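You operate a simulated robot arm through the tools that you are given. There is no shell and no other tool.

You run a simulated two-armed robot. Do the job below in one go: nothing can be reset, and whatever is moved stays where it is left.

JOB
Crimp the pink and the blue plug and put them back.
Fine: set the size knob to the size printed on each plug; each goes back into the holder of its colour; leave the third alone.
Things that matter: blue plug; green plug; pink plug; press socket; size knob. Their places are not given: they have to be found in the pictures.

Only the result counts: the job must be done as asked and must still hold three seconds after the hand-in. Knocking over, shifting, dropping, spilling or breaking anything else fails it.

ROBOT AND FRAMES
Two 7-joint arms with fingered hands on one trunk that stands fixed in place. Base frame: the origin is at the foot of the trunk, x ahead of it, y to its left, z up; the work surface is at about z = 80. Readings come in cm, degrees, newtons and seconds.
The left shoulder is at [4, 14.6, 122.9], the right one opposite. With the tool pointing down near the work surface each hand reaches from about 24 to 70 cm from the base axis, measured 20 degrees to its own side. Payload 4 kg a hand.
The TCP of each hand is the grasp point between the finger pads, 2.6 cm short of the fingertips. In the tool frame z runs along the fingers and y along their closing line. The gripper opens to 14.8 cm; its body begins 7.3 cm behind the TCP. The gripper is a hand of 3 fingers: y runs from the thumb to the fingers, the wrist lies at [0, 0, -22.4] in the tool frame, and closing takes about 1.5 s.
Orientation is that of the tool frame in the base frame, as [roll, pitch, yaw] about the fixed x, y, z axes, in that order (R = Rz(yaw) Ry(pitch) Rx(roll)). With the fingers straight down and closing along the base's y, the tool's x points along the base's -x, its y along +y and its z along -z.

CONTROLS
- The arms move only by the tool nudge_tool. It takes "left_plan", "right_plan" or both (then of equal length, played together; a hand with none holds still); each is a list of rows, each an object of numbers (a shift or turn left out is 0, a gripper value left out holds the last): "rx", "ry", "rz": the turn, a rotation vector about the tool's x, y, z in degrees; "tx", "ty", "tz": the shift along the tool's x, y, z in m; "claw": the opening in per cent of the stroke, from 0 (shut) to 100 (fully open). In form: [{"rx": .., "ry": .., "rz": .., "tx": .., "ty": .., "tz": .., "claw": ..}, ...]. A call has 1 to 20 rows; each row shifts and turns the commanded pose from where the row before left it, along the tool's axes as they then stand. A row lasts 0.2 s, in which the tool goes at most 5 cm and 8.6 degrees; a call with a longer step from one row to the next is refused whole, and so is a gripper value outside its range. A pose out of reach is approached as far as the arm can. The call stops where the force on the tool passes 40 N (or 10 N more than at its start, if that is more) or the arm is blocked; 0.2 s more then pass. Each finger travels about 10.8 cm/s and halts on what it meets, pressing with about 27 N; the grip force reading is that of the motor and also rises with nothing between the fingers. The clock runs only during rows and for 0.2 s after the last one: add rows that do not move to give the fingers time. It gives the time, the measured TCP pose, the force on the tool (base axes), the opening and the grip force at its end, in the units of the frame above (readings bear some noise), with the torque about the TCP (base axes, N m) and any sound that the robot's microphone picked up, and new pictures: "views" is both (left out), scene, wrist or none (wrist: the cameras of the hands that moved).
- Cameras (640 x 400 px; columns grow to the right, rows downward): "scene" is now at [10.81, 3.77, 146.48]; the picture's right is [0.43, -0.90, -0.00], its down [-0.49, -0.23, -0.84] and it looks along [0.76, 0.37, -0.54] (base axes); focal length 322 px, centre (320, 200). "left" rides on the left gripper at [-6.8, -3.9, -9] in its tool frame; the picture's right is [0.50, -0.87, 0.00], its down [0.66, 0.38, -0.65] and it looks along [0.57, 0.33, 0.76] (tool axes); focal length 222 px, centre (320, 200). "right" rides on the right gripper at [6.8, -3.9, -9] in its tool frame; the picture's right is [0.50, 0.87, 0.00], its down [-0.66, 0.38, -0.65] and it looks along [-0.57, 0.33, 0.76] (tool axes); focal length 222 px, centre (320, 200).
- slide_trunk(by): moves the trunk up (or, below 0, down) by that many cm; the arms and the scene camera ride with it, the base frame stays. It gives what a move gives, with no picture.
- grasp_type(shape, hand): the hand has 3 fingers and takes this shape, open, in about a second: jaw (thumb against the fingers, like two jaws); tri (thumb and two fingers); tip (a fingertip pinch); poke (one finger out to press); point (the index stretched); flat (the hand flat); cup (the hand cupped); fist (a fist). The gripper value then closes the fingers along that shape, each until it touches; the sizes above hold for jaw. It gives what a move gives, with no picture.
- aim_head(pan, tilt): turns the head with the scene camera to pan (to the left, within 86 degrees either way) and tilt (down, from -29 to 69), counted from straight ahead of the robot. It gives what a move gives, and a new picture of the scene camera.
- locate(camera, pixels): for up to 12 pixels [column, row] of the newest picture of that camera ("zoom" is the newest enlarged one), the place [x, y, z] in the base frame of the surface seen there, good to about 0.3 cm, but the place of the scene camera against the robot may be out by one fixed shift of up to 1.2 cm in any direction. The clock stands still meanwhile.
- zoom(camera, box): a new picture of the part [left, top, right, bottom] of that camera's present view, enlarged. The clock stands still meanwhile.
- job_done(): hands the job in; it is judged then, once.

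Unless the task says otherwise, let go and move clear before handing in.

The tools are called after "Request:" as name(argument=value, ...) on one line, values as JSON. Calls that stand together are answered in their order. nudge_tool: Moves the arms, as the interface text tells. Its arguments: {"type":"object","properties":{"left_plan":{"type":"array","items":{"type":"object","properties":{"rx":{"type":"number"},"ry":{"type":"number"},"rz":{"type":"number"},"tx":{"type":"number"},"ty":{"type":"number"},"tz":{"type":"number"},"claw":{"type":"number"}}}},"right_plan":{"type":"array","items":{"type":"object","properties":{"rx":{"type":"number"},"ry":{"type":"number"},"rz":{"type":"number"},"tx":{"type":"number"},"ty":{"type":"number"},"tz":{"type":"number"},"claw":{"type":"number"}}}},"views":{"type":"string","enum":["both","scene","wrist","none"]}},"required":[]} The other tools are called the same way: slide_trunk (by) moves the trunk up or down; grasp_type (shape, hand) gives the hand a shape; aim_head (pan, tilt) turns the head that bears the scene camera; locate (camera, pixels) gives the place of the surface under pixels of a picture; zoom (camera, box) takes an enlarged picture of a part of a camera's view; job_done () hands the job in.

At the start:

```text
t: 0.0
left_ee_pos: [38.67, 48.65, 126.05]
left_ee_rot: [-180.0, -0.1, 179.9]
left_ft_force: [0.8, -0.8, 0.5]
left_ft_torque: [0.01, -0.01, -0.01]
left_opening: 14.79
left_finger_force: 0.0
left_shape: jaw
right_ee_pos: [45.01, 3.46, 127.1]
right_ee_rot: [179.9, -0.1, -180.0]
right_ft_force: [-0.2, -0.6, 0.1]
right_ft_torque: [0.03, -0.03, 0.01]
right_opening: 14.79
right_finger_force: 0.0
right_shape: jaw
trunk travel left (down, up): [-40.0, 10.6]
head pan, tilt (commanded): [25.8, 32.6]
```

scene: 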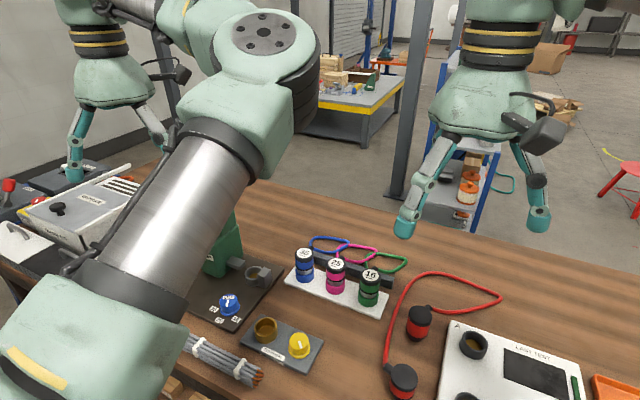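
right: 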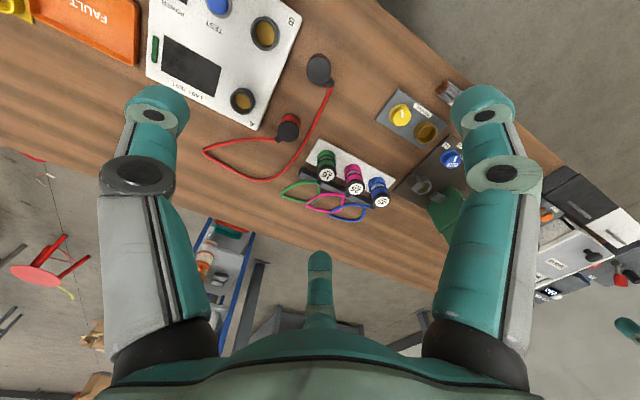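
left: 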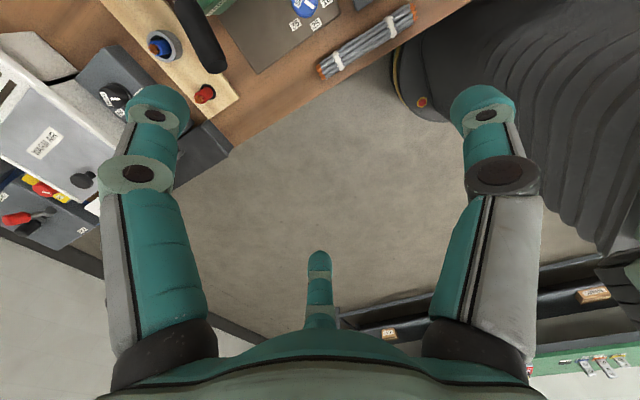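

The scene picture shows three plugs (blue near (304,265), pink near (336,276), green near (369,288)), a press with what looks like a socket near (258,275) and a blue knob near (228,305). I'll zoom in to read the labels and the press before moving anything.

Request:
zoom(camera="scene", box=[270, 225, 430, 325])

Request:
zoom(camera="scene", box=[170, 240, 330, 340])

Request:
zoom(camera="right", box=[270, 80, 510, 230])

```text
4.00 times, centred on (350, 275) of scene
```

zoom: 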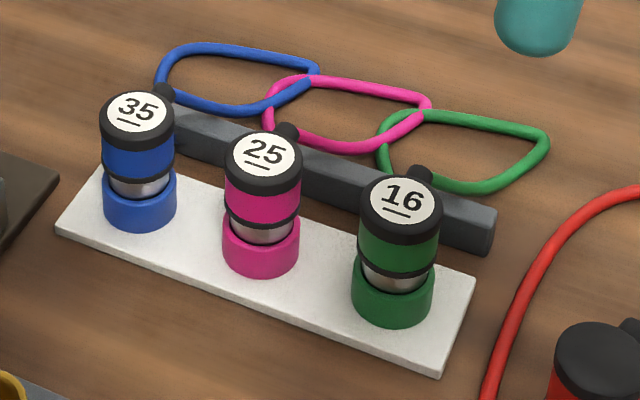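

```text
4.00 times, centred on (250, 290) of scene
```

zoom: 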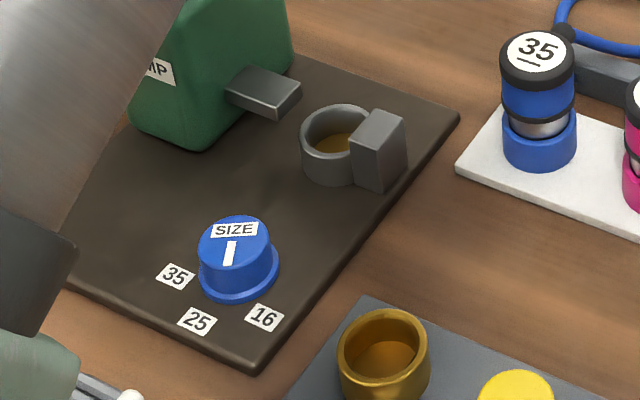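

```text
2.67 times, centred on (390, 155) of right
```

zoom: 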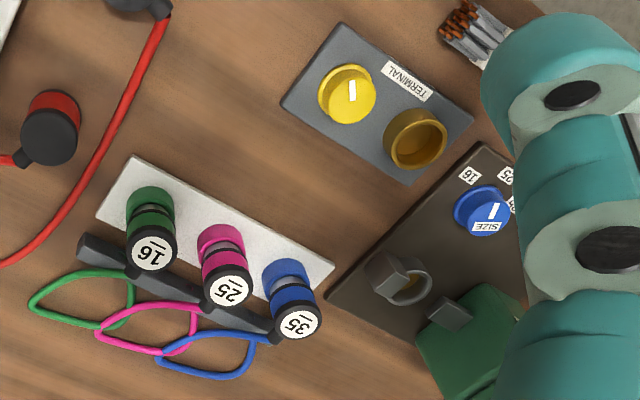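

The plugs read blue 35, pink 25, green 16; the blue knob has labels 35/25/16, and the left arm hides part of the press. I'll measure the key spots before moving.

Request:
locate(camera="scene", pixels=[[304, 253], [336, 264], [371, 275], [252, 276], [265, 277], [229, 302], [214, 309], [219, 320], [236, 319], [300, 290], [237, 262], [219, 258]])

Request:
locate(camera="right", pixels=[[327, 175], [355, 189], [381, 202], [423, 187], [450, 158], [446, 146], [460, 145], [340, 160], [352, 165], [377, 186], [437, 199], [415, 183]])

Request:
aim_head(pan=45, tilt=45)

```text
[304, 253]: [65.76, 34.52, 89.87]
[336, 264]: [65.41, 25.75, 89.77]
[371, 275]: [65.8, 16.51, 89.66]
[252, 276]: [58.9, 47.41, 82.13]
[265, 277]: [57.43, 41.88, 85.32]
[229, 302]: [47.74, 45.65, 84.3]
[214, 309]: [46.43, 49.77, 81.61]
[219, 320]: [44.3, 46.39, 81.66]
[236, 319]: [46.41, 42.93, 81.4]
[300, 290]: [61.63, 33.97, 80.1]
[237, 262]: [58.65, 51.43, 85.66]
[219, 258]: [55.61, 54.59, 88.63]
```

```text
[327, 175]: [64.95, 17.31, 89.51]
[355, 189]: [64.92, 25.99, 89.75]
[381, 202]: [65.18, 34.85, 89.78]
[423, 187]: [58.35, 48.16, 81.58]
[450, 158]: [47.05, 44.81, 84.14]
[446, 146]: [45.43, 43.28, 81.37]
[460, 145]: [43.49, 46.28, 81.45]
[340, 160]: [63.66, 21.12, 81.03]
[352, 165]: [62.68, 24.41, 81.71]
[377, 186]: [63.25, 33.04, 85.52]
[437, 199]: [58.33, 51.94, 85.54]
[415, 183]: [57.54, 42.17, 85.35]
```

```text
t: 0.8
left_ee_pos: [38.57, 48.45, 125.88]
left_ee_rot: [-180.0, -0.2, 179.8]
left_ft_force: [0.4, -0.1, -0.3]
left_ft_torque: [0.03, 0.0, -0.01]
left_opening: 14.77
left_finger_force: 0.0
left_shape: jaw
right_ee_pos: [45.07, 3.4, 127.19]
right_ee_rot: [180.0, -0.1, -180.0]
right_ft_force: [-0.1, -1.0, 0.8]
right_ft_torque: [0.04, -0.04, -0.04]
right_opening: 14.8
right_finger_force: 0.1
right_shape: jaw
trunk travel left (down, up): [-40.0, 10.6]
head pan, tilt (commanded): [45.0, 45.0]
```

scene: 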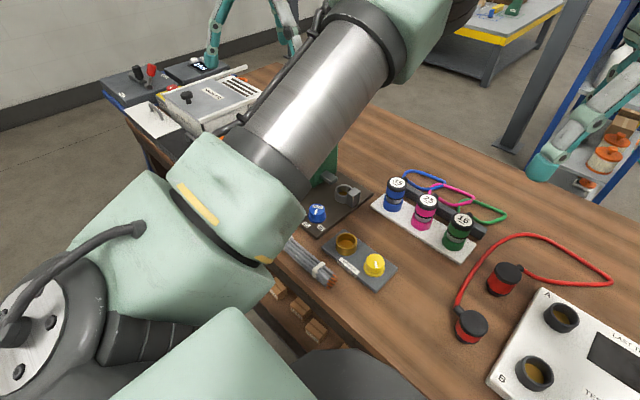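

The pink/blue/green labels are confirmed and both cameras agree within about 1 cm. The left wrist view shows a long black part near (200,40) that may be the press lever, so I'll zoom on it.

Request:
zoom(camera="left", box=[80, 0, 400, 200])

Request:
zoom(camera="scene", box=[270, 130, 430, 230])

Request:
locate(camera="left", pixels=[[163, 44], [205, 93], [205, 50], [190, 15], [215, 65], [222, 5], [300, 10], [180, 20], [293, 24], [316, 22]])

```text
2.00 times, centred on (240, 100) of left
```

zoom: 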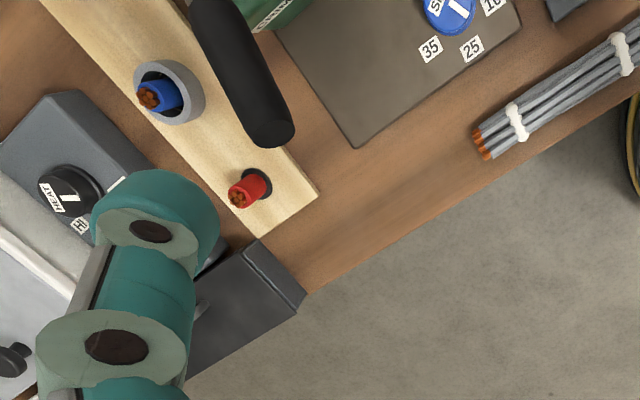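

```text
4.00 times, centred on (350, 180) of scene
```

zoom: 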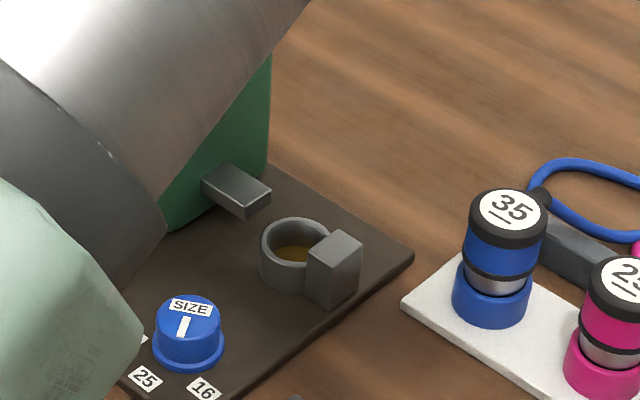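

```text
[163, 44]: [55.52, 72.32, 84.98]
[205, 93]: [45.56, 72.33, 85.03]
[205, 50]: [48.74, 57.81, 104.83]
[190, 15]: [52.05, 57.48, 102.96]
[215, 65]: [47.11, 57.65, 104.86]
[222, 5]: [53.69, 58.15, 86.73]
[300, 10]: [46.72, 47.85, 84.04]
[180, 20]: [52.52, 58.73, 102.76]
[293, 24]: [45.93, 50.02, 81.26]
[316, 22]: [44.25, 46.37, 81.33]
```

The left view shows the press's black handle bar running around (48,57.7,105) toward the robot, with the ram facing the socket along y. I'll swing the left arm outward and back so the head can see the press clearly.

Request:
nudge_tool(left_plan=[{"tx": 0.02, "ty": 0.03, "tz": -0.02}, {"tx": 0.02, "ty": 0.03, "tz": -0.02}, {"tx": 0.02, "ty": 0.03, "tz": -0.02}, {"tx": 0.02, "ty": 0.03, "tz": -0.02}, {"tx": 0.02, "ty": 0.03}, {"tx": 0.02, "ty": 0.03}], views="both")

```text
t: 2.2
left_ee_pos: [26.52, 66.73, 133.84]
left_ee_rot: [180.0, 0.0, 179.8]
left_ft_force: [0.6, 0.6, 0.1]
left_ft_torque: [0.0, 0.01, 0.0]
left_opening: 14.82
left_finger_force: 0.1
left_shape: jaw
right_ee_pos: [44.93, 3.63, 127.16]
right_ee_rot: [-180.0, 0.1, -179.9]
right_ft_force: [0.7, 0.6, 0.0]
right_ft_torque: [-0.03, 0.0, -0.02]
right_opening: 14.82
right_finger_force: 0.1
right_shape: jaw
trunk travel left (down, up): [-40.0, 10.6]
head pan, tilt (commanded): [45.0, 45.0]
```

scene: 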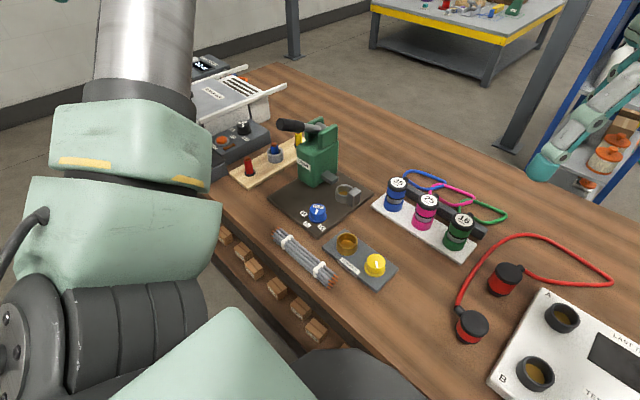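
left: 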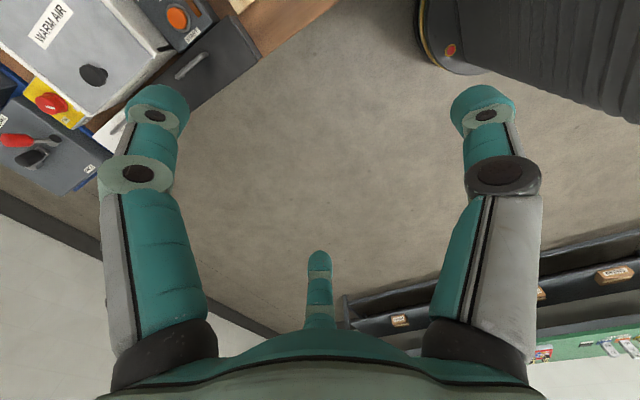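

The press is now fully visible around (320,165), with a black lever on top at (295,125). I'll zoom in on it from the head.

Request:
zoom(camera="scene", box=[264, 105, 392, 185])

Request:
zoom(camera="scene", box=[260, 165, 388, 245])

Request:
zoom(camera="scene", box=[364, 165, 516, 260])

Request:
locate(camera="scene", pixels=[[282, 125], [294, 126], [303, 128], [310, 126], [318, 125], [328, 128], [331, 150], [329, 179], [343, 190], [355, 194], [317, 211], [308, 160]])

```text
5.00 times, centred on (328, 145) of scene
```

zoom: 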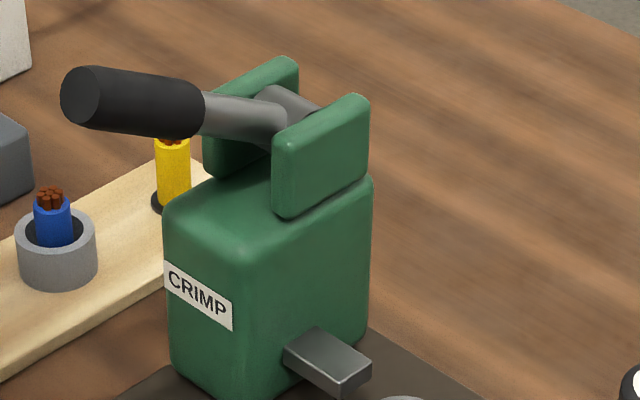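

```text
5.00 times, centred on (324, 205) of scene
```

zoom: 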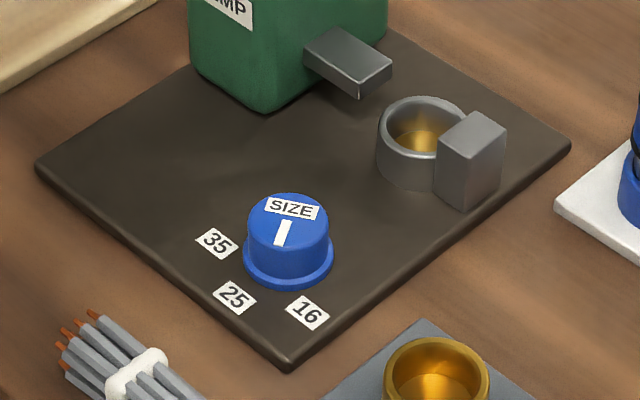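

```text
4.21 times, centred on (440, 212) of scene
```

zoom: 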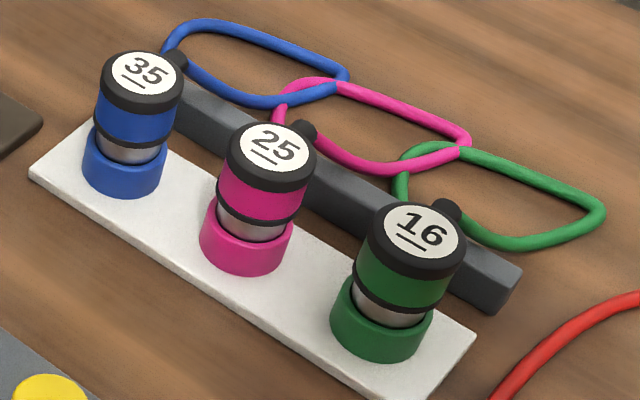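

```text
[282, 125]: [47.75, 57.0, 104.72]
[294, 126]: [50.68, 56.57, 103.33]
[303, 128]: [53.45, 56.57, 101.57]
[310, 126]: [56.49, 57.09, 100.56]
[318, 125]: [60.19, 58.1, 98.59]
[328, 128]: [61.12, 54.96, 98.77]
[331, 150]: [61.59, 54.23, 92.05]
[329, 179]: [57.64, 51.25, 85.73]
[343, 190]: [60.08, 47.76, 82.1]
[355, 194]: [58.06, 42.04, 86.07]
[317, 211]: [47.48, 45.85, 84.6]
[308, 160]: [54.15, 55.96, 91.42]
```

The press lever (black grip from about (45,57,105) to (53,57,102)) hinges at about (60,57,99) along y; the ram pushes toward −y onto the socket. I'll test how the left fingers close in free air to learn their shape in the wrist view.

Request:
nudge_tool(left_plan=[{"claw": 45}, {}, {}, {}], views="wrist")

```text
t: 3.2
left_ee_pos: [26.47, 66.39, 133.97]
left_ee_rot: [180.0, -0.1, 179.9]
left_ft_force: [0.3, -0.1, -0.5]
left_ft_torque: [-0.03, -0.03, -0.02]
left_opening: 6.7
left_finger_force: 0.0
left_shape: jaw
right_ee_pos: [45.01, 3.42, 127.11]
right_ee_rot: [179.9, -0.1, -179.9]
right_ft_force: [-0.1, 0.2, -0.6]
right_ft_torque: [-0.03, 0.01, -0.03]
right_opening: 14.78
right_finger_force: 0.1
right_shape: jaw
trunk travel left (down, up): [-40.0, 10.6]
head pan, tilt (commanded): [45.0, 45.0]
```

left: 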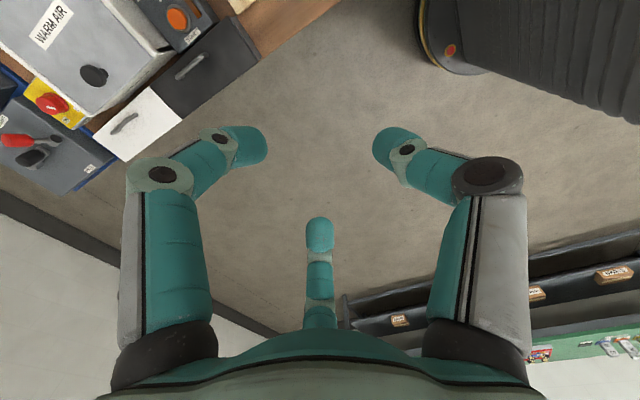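

Closing to 45% shows the three fingertips at (250,145), (395,150) and (320,235) — about 120° apart around the tool axis, thumb at tool −y. I'll now measure the press body, tray and cord bar more closely from the head picture.

Request:
aim_head(pan=40, tilt=40)

Request:
grasp_type(hand="left", shape="tri")

Request:
nudge_tool(left_plan=[{"claw": 45}, {}, {}, {}], views="both")

```text
t: 3.9
left_ee_pos: [26.62, 66.57, 133.75]
left_ee_rot: [-180.0, -0.1, 179.7]
left_ft_force: [0.5, 0.5, 0.7]
left_ft_torque: [0.02, -0.01, -0.01]
left_opening: 6.73
left_finger_force: 0.2
left_shape: jaw
right_ee_pos: [45.05, 3.33, 127.21]
right_ee_rot: [180.0, -0.1, -179.9]
right_ft_force: [-0.1, 0.3, 0.7]
right_ft_torque: [0.0, 0.0, -0.05]
right_opening: 14.76
right_finger_force: 0.0
right_shape: jaw
trunk travel left (down, up): [-40.0, 10.6]
head pan, tilt (commanded): [40.0, 40.0]
```

scene: 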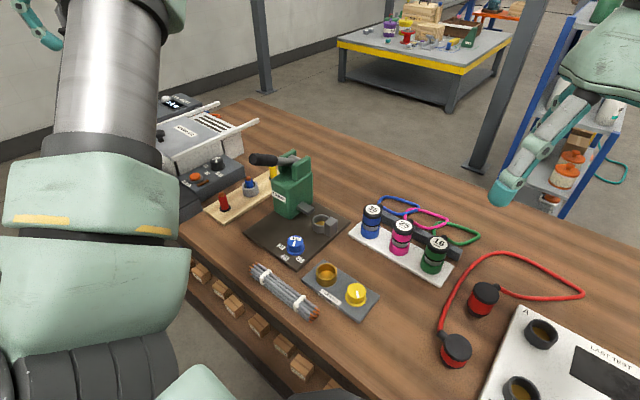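

```text
t: 4.8
left_ee_pos: [26.46, 66.35, 133.85]
left_ee_rot: [-180.0, -0.2, 179.9]
left_ft_force: [-0.7, 0.6, -0.9]
left_ft_torque: [0.01, 0.03, -0.03]
left_opening: 14.81
left_finger_force: 0.0
left_shape: tri
right_ee_pos: [45.01, 3.41, 127.21]
right_ee_rot: [180.0, 0.0, -180.0]
right_ft_force: [-0.6, 1.5, 0.2]
right_ft_torque: [0.02, -0.03, 0.02]
right_opening: 14.79
right_finger_force: 0.1
right_shape: jaw
trunk travel left (down, up): [-40.0, 10.6]
head pan, tilt (commanded): [40.0, 40.0]
```

```text
t: 5.8
left_ee_pos: [26.5, 66.51, 133.87]
left_ee_rot: [-180.0, -0.1, 179.9]
left_ft_force: [1.1, -0.6, 0.0]
left_ft_torque: [-0.04, -0.03, -0.01]
left_opening: 6.69
left_finger_force: 0.1
left_shape: tri
right_ee_pos: [44.96, 3.37, 127.06]
right_ee_rot: [180.0, -0.1, 180.0]
right_ft_force: [0.5, 0.0, -0.2]
right_ft_torque: [-0.03, -0.03, 0.01]
right_opening: 14.78
right_finger_force: 0.0
right_shape: jaw
trunk travel left (down, up): [-40.0, 10.6]
head pan, tilt (commanded): [40.0, 40.0]
```

scene: 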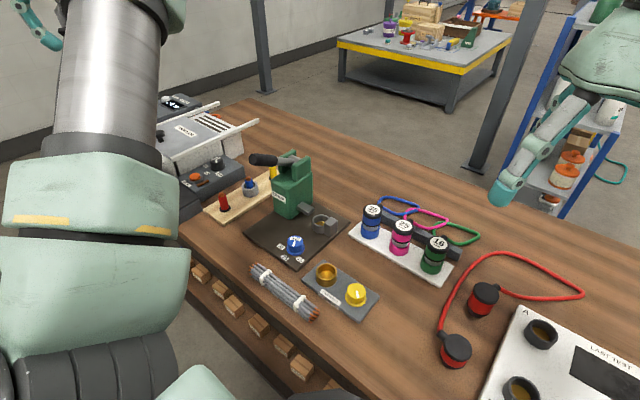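
left: 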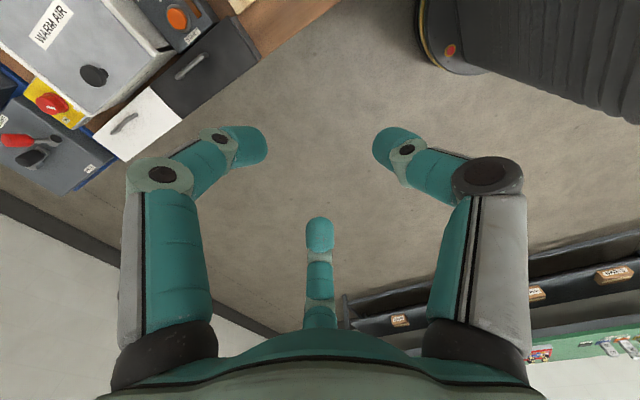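

The "tri" shape closes identically (three tips at 120°), which suits round plugs and the knob. Now I'll measure the press and holder geometry from this head view.

Request:
zoom(camera="scene", box=[232, 140, 360, 220])

Request:
locate(camera="zoom", pixels=[[100, 95], [180, 110], [370, 70], [370, 110], [395, 110], [330, 175], [385, 200], [395, 300], [380, 340], [400, 360], [440, 375], [490, 420]])

Request:
zoom(camera="scene", box=[340, 185, 468, 265])

```text
5.00 times, centred on (296, 180) of scene
```

zoom: 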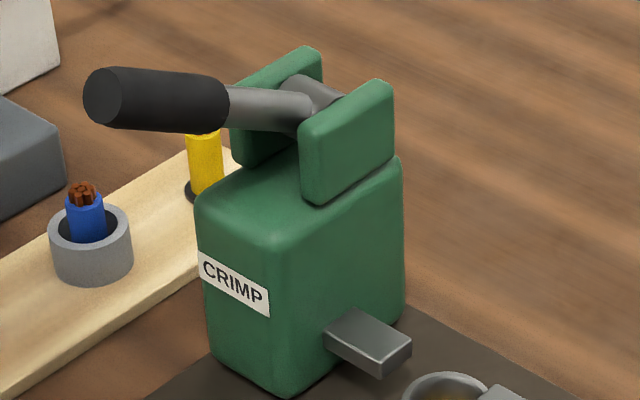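

```text
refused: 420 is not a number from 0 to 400
```

```text
5.00 times, centred on (404, 225) of scene
```

zoom: 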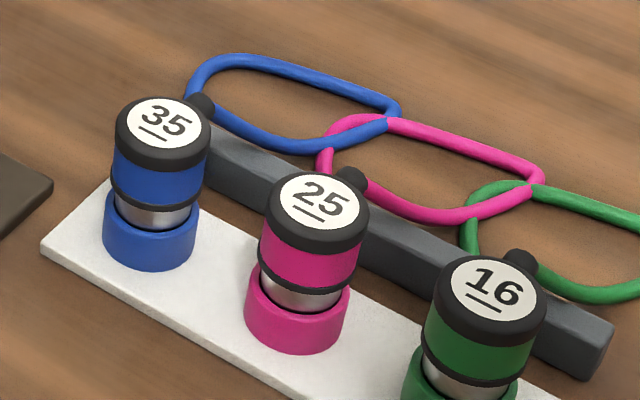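

The cord loops rise from each cap's nub and drape over the dark bar. I'll measure plug tops, holder rims, bar and cords on this zoom.

Request:
locate(camera="zoom", pixels=[[160, 120], [320, 202], [495, 288], [120, 125], [208, 122], [151, 243], [295, 325], [200, 275], [395, 235], [300, 75], [350, 180], [151, 180]])

Request:
zoom(camera="scene", box=[232, 140, 360, 220])

Request:
locate(camera="zoom", pixels=[[100, 95], [180, 110], [370, 70], [370, 110], [390, 100], [330, 195], [388, 170], [320, 140], [380, 340], [400, 358], [330, 330], [240, 220]])

Request:
zoom(camera="scene", box=[240, 195, 368, 275])

```text
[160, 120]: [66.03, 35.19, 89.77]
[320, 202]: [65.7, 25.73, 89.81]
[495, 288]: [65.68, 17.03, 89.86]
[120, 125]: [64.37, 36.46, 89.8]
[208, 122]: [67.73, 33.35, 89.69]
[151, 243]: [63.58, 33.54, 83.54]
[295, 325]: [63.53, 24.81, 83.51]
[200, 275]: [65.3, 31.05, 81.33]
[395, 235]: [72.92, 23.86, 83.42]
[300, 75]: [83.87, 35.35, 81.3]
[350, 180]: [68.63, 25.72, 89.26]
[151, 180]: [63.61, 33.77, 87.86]
```

```text
5.00 times, centred on (296, 180) of scene
```

zoom: 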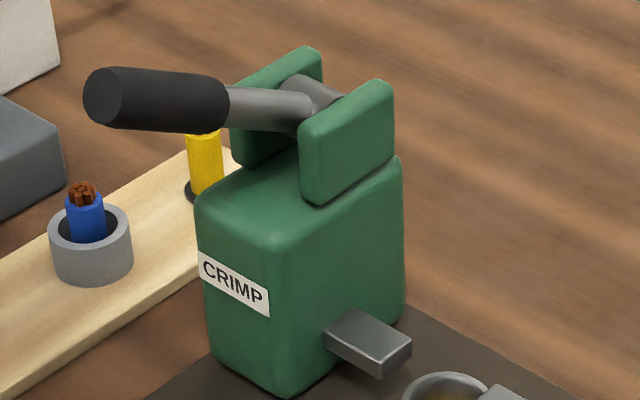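

```text
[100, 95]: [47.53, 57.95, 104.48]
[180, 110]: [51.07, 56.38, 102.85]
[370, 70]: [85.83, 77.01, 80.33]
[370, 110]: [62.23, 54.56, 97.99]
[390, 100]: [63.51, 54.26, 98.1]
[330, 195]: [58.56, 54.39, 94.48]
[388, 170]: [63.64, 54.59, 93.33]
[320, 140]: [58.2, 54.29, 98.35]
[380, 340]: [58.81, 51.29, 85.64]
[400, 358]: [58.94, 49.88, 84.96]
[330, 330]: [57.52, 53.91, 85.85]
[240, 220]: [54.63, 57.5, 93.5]
```

```text
5.00 times, centred on (304, 235) of scene
```

zoom: 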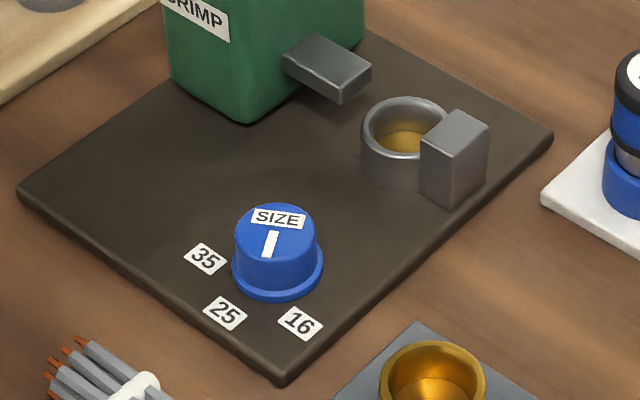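

Press cheeks face −y at y≈54.5 with tops near z≈99; ram tip is around y≈50. Next I'll measure the socket ring, anvil and knob with its labels on this zoom.

Request:
locate(camera="zoom", pixels=[[405, 100], [366, 125], [395, 155], [440, 112], [405, 145], [460, 120], [435, 135], [278, 219], [272, 245], [206, 259], [225, 313], [300, 323]])

Request:
zoom(camera="scene", box=[264, 230, 328, 270])

```text
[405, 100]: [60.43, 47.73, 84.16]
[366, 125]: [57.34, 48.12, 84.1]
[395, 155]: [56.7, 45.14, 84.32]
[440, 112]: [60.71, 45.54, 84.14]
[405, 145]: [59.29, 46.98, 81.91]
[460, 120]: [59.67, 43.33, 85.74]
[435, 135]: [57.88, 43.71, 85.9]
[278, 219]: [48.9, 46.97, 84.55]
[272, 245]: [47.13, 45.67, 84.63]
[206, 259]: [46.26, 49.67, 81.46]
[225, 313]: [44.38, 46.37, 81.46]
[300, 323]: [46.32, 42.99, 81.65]
```

```text
10.00 times, centred on (296, 250) of scene
```

zoom: 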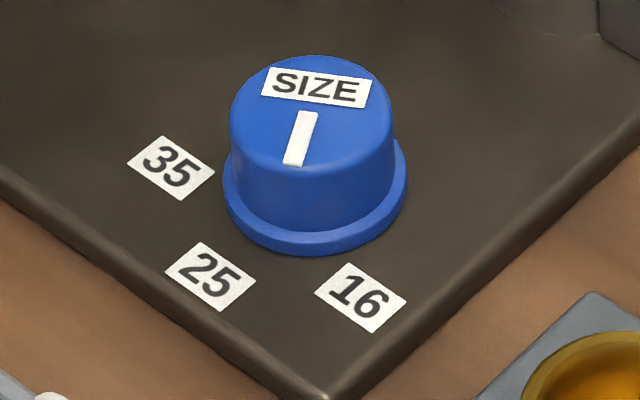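

The tick on the knob runs from its middle (311,113) to (293,164), between the 25 and 16 labels. I'll locate these points for angles.

Request:
locate(camera="zoom", pixels=[[311, 115], [294, 162], [235, 125], [390, 125], [312, 62], [310, 172], [171, 168], [211, 276], [361, 297], [312, 118], [270, 75], [367, 90]])

```text
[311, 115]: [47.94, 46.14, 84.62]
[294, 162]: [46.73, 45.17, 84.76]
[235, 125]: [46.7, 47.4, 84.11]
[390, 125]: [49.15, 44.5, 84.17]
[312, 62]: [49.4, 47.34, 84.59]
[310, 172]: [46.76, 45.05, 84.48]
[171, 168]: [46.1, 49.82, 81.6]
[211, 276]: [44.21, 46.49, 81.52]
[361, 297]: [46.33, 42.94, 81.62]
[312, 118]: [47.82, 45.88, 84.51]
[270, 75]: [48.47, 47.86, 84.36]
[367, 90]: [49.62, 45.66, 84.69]
```

The tick points about 30° off the 25 label toward 16 (knob centre ≈(47.7,46.2), labels at ±60° about −x). I'll bring the left hand over the knob, staying high, to look with its wrist camera.

Request:
nudge_tool(left_plan=[{"tx": -0.0264, "ty": -0.02525, "claw": 60}, {"tx": -0.0264, "ty": -0.02525}, {"tx": -0.0264, "ty": -0.02525}, {"tx": -0.0264, "ty": -0.02525}, {"tx": -0.0264, "ty": -0.02525}, {"tx": -0.0264, "ty": -0.02525}, {"tx": -0.0264, "ty": -0.02525}, {"tx": -0.0264, "ty": -0.02525}, {"tz": 0.04}, {"tz": 0.04}, {"tz": 0.04}, {"tz": 0.04}, {"tz": 0.04}, {"tz": 0.04}, {}, {}], views="both")

```text
t: 9.2
left_ee_pos: [47.71, 46.41, 109.96]
left_ee_rot: [179.9, -0.1, 179.9]
left_ft_force: [-0.3, 0.5, 0.2]
left_ft_torque: [0.03, 0.0, 0.0]
left_opening: 8.83
left_finger_force: 0.0
left_shape: tri
right_ee_pos: [44.98, 3.34, 127.23]
right_ee_rot: [180.0, -0.2, 180.0]
right_ft_force: [-0.8, 0.6, -0.1]
right_ft_torque: [0.03, -0.01, 0.01]
right_opening: 14.79
right_finger_force: 0.0
right_shape: jaw
trunk travel left (down, up): [-40.0, 10.6]
head pan, tilt (commanded): [40.0, 40.0]
```

scene: 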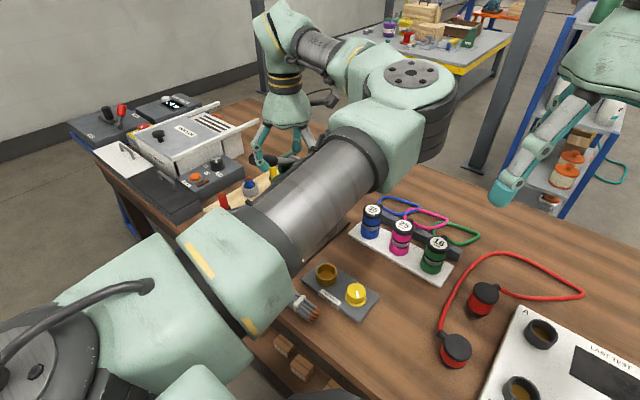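
left: 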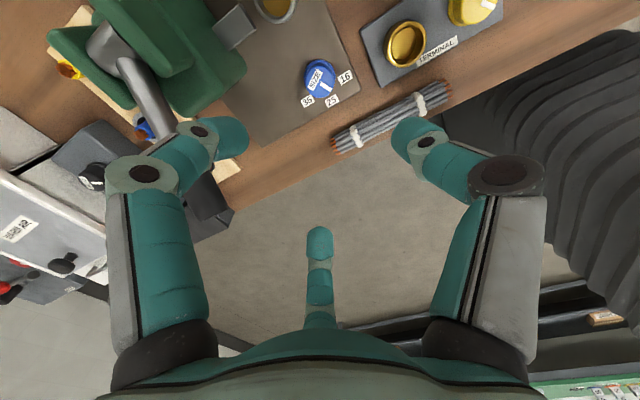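

The wrist view now shows the knob at (318,79) with labels 35, 25, 16, plus the press at upper left and socket at (272,8). I'll zoom and locate those unbiased points.

Request:
zoom(camera="left", box=[256, 40, 384, 120])

Request:
locate(camera="left", pixels=[[318, 72], [324, 86], [307, 101], [332, 99], [346, 77], [313, 84], [272, 8], [233, 25], [160, 90], [120, 60], [140, 25], [205, 60]])

```text
5.00 times, centred on (320, 80) of left
```

zoom: 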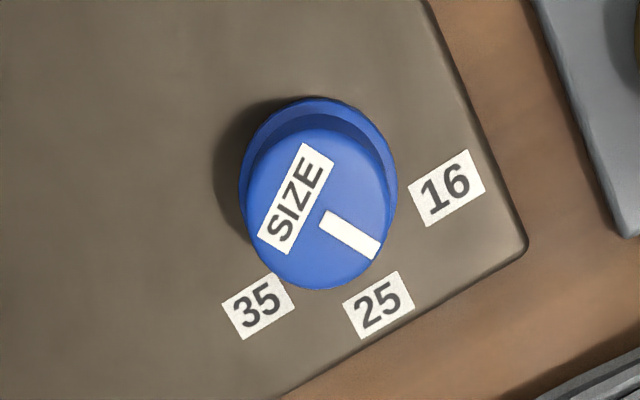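

```text
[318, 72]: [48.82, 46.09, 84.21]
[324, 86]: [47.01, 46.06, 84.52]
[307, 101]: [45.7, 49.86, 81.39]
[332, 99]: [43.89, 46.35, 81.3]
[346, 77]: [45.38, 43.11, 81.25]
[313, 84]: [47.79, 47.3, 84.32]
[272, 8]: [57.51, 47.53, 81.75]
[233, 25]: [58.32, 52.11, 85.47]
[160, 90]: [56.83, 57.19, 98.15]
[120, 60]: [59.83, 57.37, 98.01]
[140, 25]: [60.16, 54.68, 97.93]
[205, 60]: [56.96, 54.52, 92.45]
```

Request:
locate(camera="zoom", pixels=[[258, 305], [379, 304], [447, 187], [326, 218], [374, 252], [250, 190], [390, 200], [322, 135], [320, 285], [320, 210], [265, 235], [325, 155]])

Request:
zoom(camera="left", box=[208, 0, 336, 80])

```text
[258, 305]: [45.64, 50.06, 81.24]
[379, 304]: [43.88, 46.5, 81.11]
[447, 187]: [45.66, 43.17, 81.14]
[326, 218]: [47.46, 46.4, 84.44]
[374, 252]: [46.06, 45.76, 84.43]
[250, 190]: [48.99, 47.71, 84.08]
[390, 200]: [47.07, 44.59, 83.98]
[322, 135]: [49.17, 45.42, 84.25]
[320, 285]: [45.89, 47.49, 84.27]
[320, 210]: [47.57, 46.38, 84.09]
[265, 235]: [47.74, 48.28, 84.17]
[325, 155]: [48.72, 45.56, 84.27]
```

```text
5.00 times, centred on (272, 40) of left
```

zoom: 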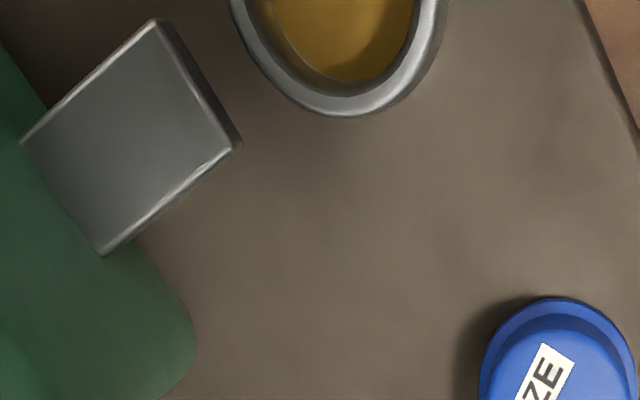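

The knob centre computes to (47.73,46.45) with its top at z≈84.3, and the tick is 30° off label 25. Before descending I check the neighbouring gold ring at (405,45) and bundle at (400,115).

Request:
locate(camera="left", pixels=[[405, 25], [390, 50], [405, 60], [365, 25], [395, 85], [420, 105], [370, 130], [340, 142], [375, 60], [250, 40]])

```text
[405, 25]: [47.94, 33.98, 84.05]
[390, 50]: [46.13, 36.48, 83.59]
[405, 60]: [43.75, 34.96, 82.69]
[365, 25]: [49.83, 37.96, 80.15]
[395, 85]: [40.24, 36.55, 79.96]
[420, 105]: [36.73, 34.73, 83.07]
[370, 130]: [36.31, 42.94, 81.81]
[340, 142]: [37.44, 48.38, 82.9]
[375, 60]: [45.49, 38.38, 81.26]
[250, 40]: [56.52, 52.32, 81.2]
```

The gold ring's nearest edge is at y≈37, clear of the thumb (about y≈40 when opened less). I descend onto the knob with the fingers at 45%.

Request:
nudge_tool(left_plan=[{"claw": 45}, {"tz": 0.04}, {"tz": 0.04}, {"tz": 0.04}, {"tz": 0.04}, {"tz": 0.03}, {"tz": 0.02}, {}], views="both")

```text
t: 11.0
left_ee_pos: [47.69, 46.28, 88.92]
left_ee_rot: [179.9, -0.1, 179.9]
left_ft_force: [0.4, 0.2, 0.4]
left_ft_torque: [0.02, -0.02, -0.01]
left_opening: 6.71
left_finger_force: 0.0
left_shape: tri
right_ee_pos: [44.99, 3.38, 127.33]
right_ee_rot: [179.9, -0.2, 180.0]
right_ft_force: [-0.3, -0.5, 0.3]
right_ft_torque: [0.02, 0.02, -0.01]
right_opening: 14.79
right_finger_force: 0.1
right_shape: jaw
trunk travel left (down, up): [-40.0, 10.6]
head pan, tilt (commanded): [40.0, 40.0]
```

scene: 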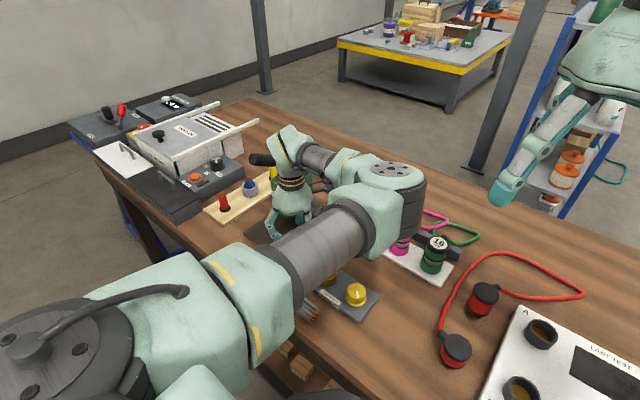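
left: 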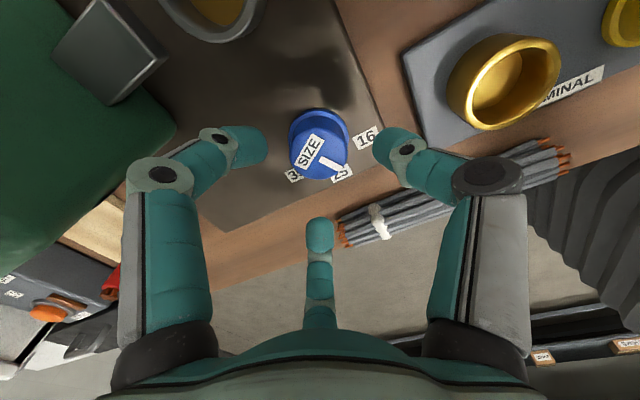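

The fingers surround the knob well (knob at (318,145) between the tips), 4 cm above. The arm's elbow appears near the plugs at (395,200) in the head view, so I check its height before going lower.

Request:
locate(camera="scene", pixels=[[400, 232], [420, 190], [390, 170], [340, 260], [370, 255], [310, 285], [300, 230], [285, 235]])

Request:
nudge_tool(left_plan=[{"tz": 0.02}, {"tz": 0.01}, {"tz": 0.008}, {}], views="wrist")

```text
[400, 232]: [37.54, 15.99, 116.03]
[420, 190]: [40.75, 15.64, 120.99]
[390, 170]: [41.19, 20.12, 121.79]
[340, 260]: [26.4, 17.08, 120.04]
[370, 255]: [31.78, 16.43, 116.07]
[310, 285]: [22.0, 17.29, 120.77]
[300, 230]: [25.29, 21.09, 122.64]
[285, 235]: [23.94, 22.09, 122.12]
```

```text
t: 12.0
left_ee_pos: [47.67, 46.21, 85.09]
left_ee_rot: [180.0, -0.1, 179.8]
left_ft_force: [0.5, 0.3, -0.3]
left_ft_torque: [-0.01, 0.03, -0.03]
left_opening: 6.7
left_finger_force: 0.1
left_shape: tri
right_ee_pos: [44.94, 3.42, 127.19]
right_ee_rot: [180.0, -0.1, -180.0]
right_ft_force: [-0.5, 0.3, 0.1]
right_ft_torque: [-0.01, -0.01, -0.01]
right_opening: 14.81
right_finger_force: 0.1
right_shape: jaw
trunk travel left (down, up): [-40.0, 10.6]
head pan, tilt (commanded): [40.0, 40.0]
```

left: 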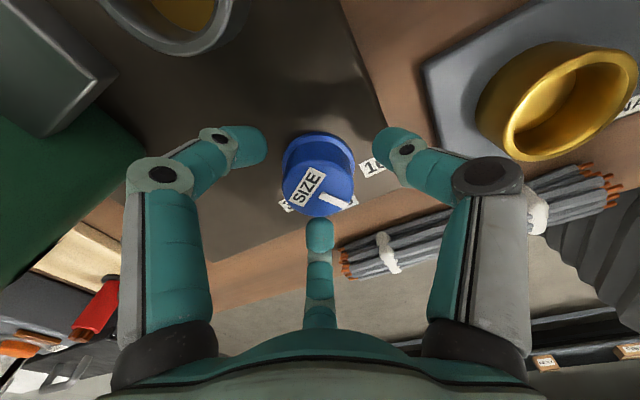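

The elbow is at z≈116–121, far above the plugs. At TCP z=85.1 the fingers surround the knob; I close on it.

Request:
nudge_tool(left_plan=[{"claw": 30}, {"claw": 20}, {"claw": 10}, {}, {}, {}], views="wrist")

```text
t: 13.4
left_ee_pos: [47.73, 46.33, 85.04]
left_ee_rot: [-179.9, 0.0, 179.9]
left_ft_force: [-1.2, 0.1, -3.2]
left_ft_torque: [-0.04, 0.02, 0.0]
left_opening: 3.34
left_finger_force: 27.2
left_shape: tri
right_ee_pos: [44.97, 3.38, 127.22]
right_ee_rot: [180.0, -0.2, -180.0]
right_ft_force: [0.4, -0.9, 0.2]
right_ft_torque: [-0.01, -0.02, 0.01]
right_opening: 14.78
right_finger_force: 0.0
right_shape: jaw
trunk travel left (down, up): [-40.0, 10.6]
head pan, tilt (commanded): [40.0, 40.0]
```

left: 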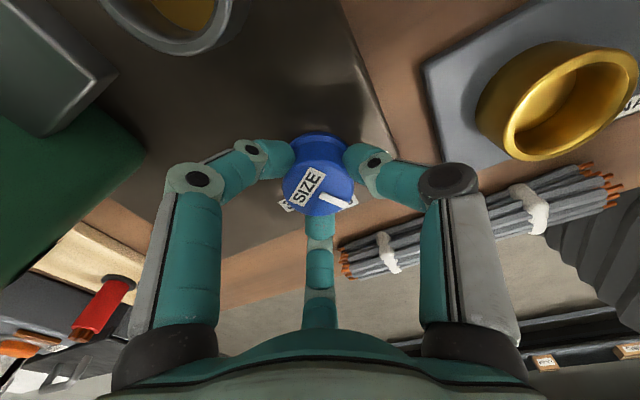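

The fingers hold the knob (opening 3.34 cm, 27 N). I turn it 30° clockwise seen from above (+30° about tool z) toward 25.

Request:
nudge_tool(left_plan=[{"rz": 6}, {"rz": 6}, {"rz": 6}, {"rz": 6}, {"rz": 6}, {}, {}], views="wrist")

```text
t: 15.0
left_ee_pos: [47.67, 46.39, 85.16]
left_ee_rot: [-179.9, 0.0, 149.7]
left_ft_force: [-5.3, -7.2, -7.6]
left_ft_torque: [-0.24, 0.14, 0.01]
left_opening: 3.35
left_finger_force: 27.0
left_shape: tri
right_ee_pos: [44.91, 3.39, 127.11]
right_ee_rot: [179.8, -0.1, 180.0]
right_ft_force: [0.1, -0.1, 0.1]
right_ft_torque: [-0.02, 0.0, 0.01]
right_opening: 14.81
right_finger_force: 0.1
right_shape: jaw
trunk travel left (down, up): [-40.0, 10.6]
head pan, tilt (commanded): [40.0, 40.0]
```

left: 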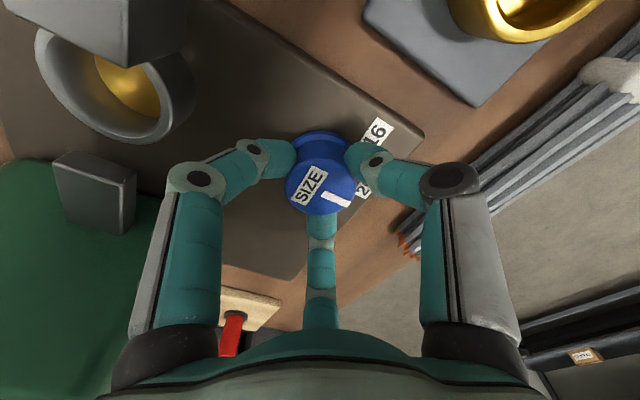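

The SIZE label stayed still relative to the hand while the plate turned, so the knob followed. I let go and rise to check the tick against label 25.

Request:
nudge_tool(left_plan=[{"claw": 50}, {}, {}, {"tz": -0.03}, {"tz": -0.04}, {"tz": -0.04}, {"tz": -0.04}, {}], views="wrist")

Request:
zoom(camera="left", box=[240, 40, 400, 140])

```text
t: 16.8
left_ee_pos: [47.87, 46.45, 100.12]
left_ee_rot: [179.9, -0.1, 149.9]
left_ft_force: [0.4, 0.0, -0.7]
left_ft_torque: [-0.03, 0.0, 0.01]
left_opening: 7.35
left_finger_force: 0.0
left_shape: tri
right_ee_pos: [45.01, 3.31, 127.15]
right_ee_rot: [180.0, -0.2, -180.0]
right_ft_force: [0.0, -0.3, -0.6]
right_ft_torque: [0.0, 0.04, -0.03]
right_opening: 14.8
right_finger_force: 0.0
right_shape: jaw
trunk travel left (down, up): [-40.0, 10.6]
head pan, tilt (commanded): [40.0, 40.0]
```

left: 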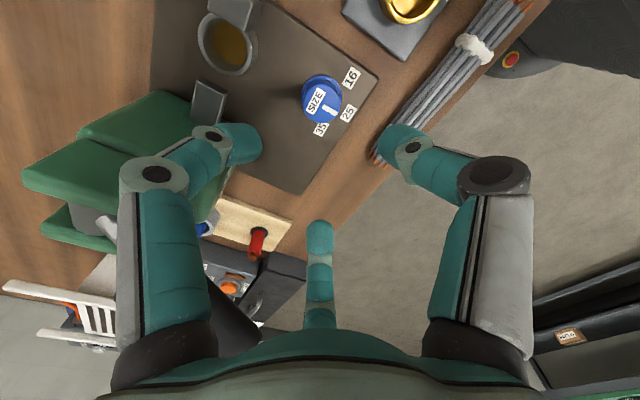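

```text
4.00 times, centred on (320, 90) of left
```

zoom: 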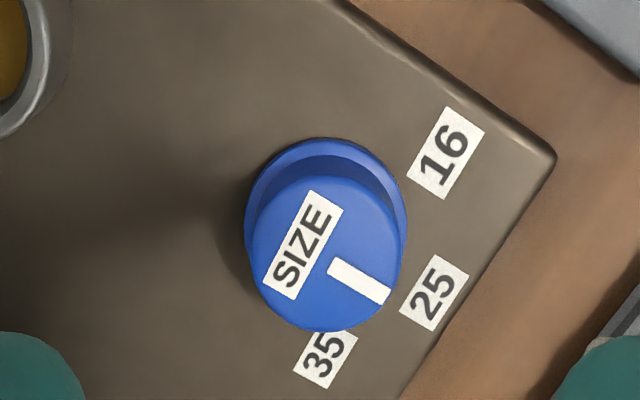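

The tick now runs along −x from (47.5,46.5) to (45.8,46.5), pointing straight at label 25. Next I raise the left hand, move it over the pink plug and turn it so the thumb faces the robot (yaw 90).

Request:
nudge_tool(left_plan=[{"tz": -0.04}, {"tz": -0.04}, {"tz": -0.04}, {"tz": -0.04}, {"tx": -0.0358, "ty": -0.013}, {"tx": -0.0358, "ty": -0.013}, {"tx": -0.0358, "ty": -0.013}, {"tx": -0.0358, "ty": -0.013}, {"tx": -0.0358, "ty": -0.013}, {"tx": -0.0358, "ty": -0.013}, {"tx": -0.0358, "ty": -0.013}, {"rz": 7.5}, {"rz": 7.5}, {"rz": 7.5}, {"rz": 7.5}, {"rz": 7.5}, {"rz": 7.5}, {"rz": 7.5}, {"rz": 7.5}, {}], views="both")

```text
t: 21.0
left_ee_pos: [64.86, 25.9, 115.98]
left_ee_rot: [-179.9, -0.1, 89.8]
left_ft_force: [-0.3, 0.7, 0.2]
left_ft_torque: [-0.01, -0.01, -0.02]
left_opening: 7.36
left_finger_force: 0.0
left_shape: tri
right_ee_pos: [44.95, 3.34, 127.07]
right_ee_rot: [180.0, 0.0, -179.9]
right_ft_force: [-1.1, 0.0, 0.5]
right_ft_torque: [0.04, 0.03, 0.01]
right_opening: 14.78
right_finger_force: 0.1
right_shape: jaw
trunk travel left (down, up): [-40.0, 10.6]
head pan, tilt (commanded): [40.0, 40.0]
```

scene: 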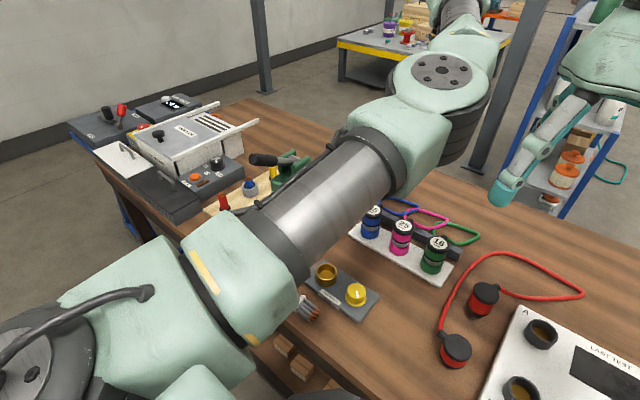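
left: 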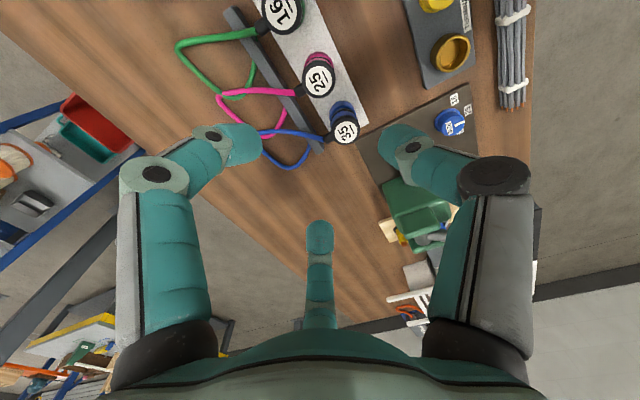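

The wrist camera now sees pink's cap at (318,78), blue at (345,128), green at (283,12). I'll zoom and locate them.

Request:
zoom(camera="left", box=[240, 30, 400, 130])

Request:
locate(camera="left", pixels=[[318, 78], [345, 128], [283, 12], [303, 93], [330, 135], [318, 58], [340, 106], [300, 110], [280, 95], [225, 95], [318, 95], [333, 75]])

```text
4.00 times, centred on (320, 80) of left
```

zoom: 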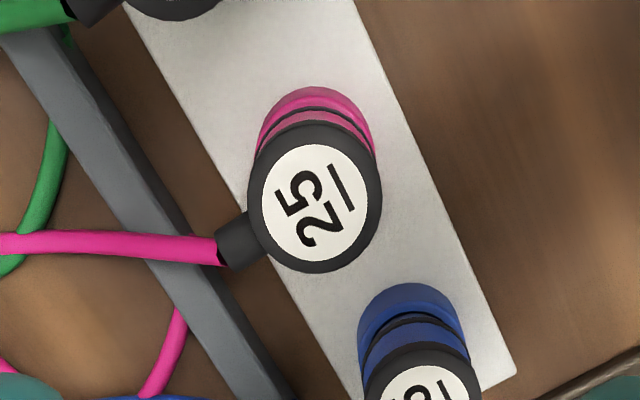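

```text
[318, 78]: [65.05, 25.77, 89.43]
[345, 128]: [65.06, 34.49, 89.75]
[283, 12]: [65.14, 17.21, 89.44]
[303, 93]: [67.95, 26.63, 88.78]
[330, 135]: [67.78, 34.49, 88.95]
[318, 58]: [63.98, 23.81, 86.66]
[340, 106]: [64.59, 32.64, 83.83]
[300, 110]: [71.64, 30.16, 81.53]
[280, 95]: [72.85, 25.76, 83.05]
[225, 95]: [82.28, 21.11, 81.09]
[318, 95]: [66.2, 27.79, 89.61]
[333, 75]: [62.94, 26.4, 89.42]
```

Pink's cap centre computes to (65.05,25.72) with diameter 4.8, top z≈89.6; blue is at ≈(65.05,34.5). I lower the trunk 11 cm for better reach (hand drops to z≈105, still clear).

Request:
slide_trunk(by=-11)

Request:
nudge_tool(left_plan=[{}], views="both")

```text
t: 22.4
left_ee_pos: [64.69, 25.9, 104.99]
left_ee_rot: [-179.9, 0.0, 89.8]
left_ft_force: [-0.1, -1.7, -0.3]
left_ft_torque: [0.03, -0.01, 0.03]
left_opening: 7.38
left_finger_force: 0.1
left_shape: tri
right_ee_pos: [44.93, 3.33, 116.12]
right_ee_rot: [179.9, -0.1, -179.9]
right_ft_force: [0.1, -0.2, 0.3]
right_ft_torque: [-0.02, 0.01, 0.0]
right_opening: 14.78
right_finger_force: 0.1
right_shape: jaw
trunk travel left (down, up): [-29.0, 21.6]
head pan, tilt (commanded): [40.0, 40.0]
```

```text
t: 22.8
left_ee_pos: [64.82, 25.88, 105.05]
left_ee_rot: [-179.9, 0.0, 89.9]
left_ft_force: [-0.2, -1.0, 0.3]
left_ft_torque: [-0.02, 0.0, 0.0]
left_opening: 7.36
left_finger_force: 0.1
left_shape: tri
right_ee_pos: [45.16, 3.4, 116.07]
right_ee_rot: [179.9, -0.2, 180.0]
right_ft_force: [-0.5, 0.2, -0.2]
right_ft_torque: [-0.02, 0.01, -0.03]
right_opening: 14.8
right_finger_force: 0.1
right_shape: jaw
trunk travel left (down, up): [-29.0, 21.6]
head pan, tilt (commanded): [40.0, 40.0]
```

scene: 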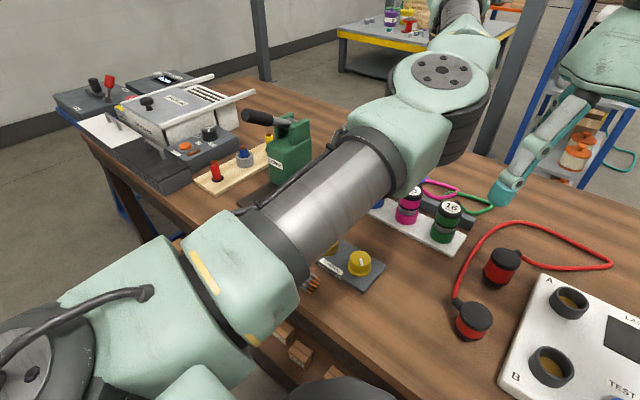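
left: 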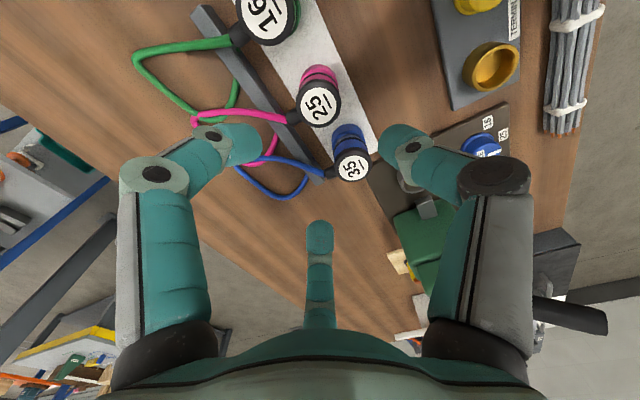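

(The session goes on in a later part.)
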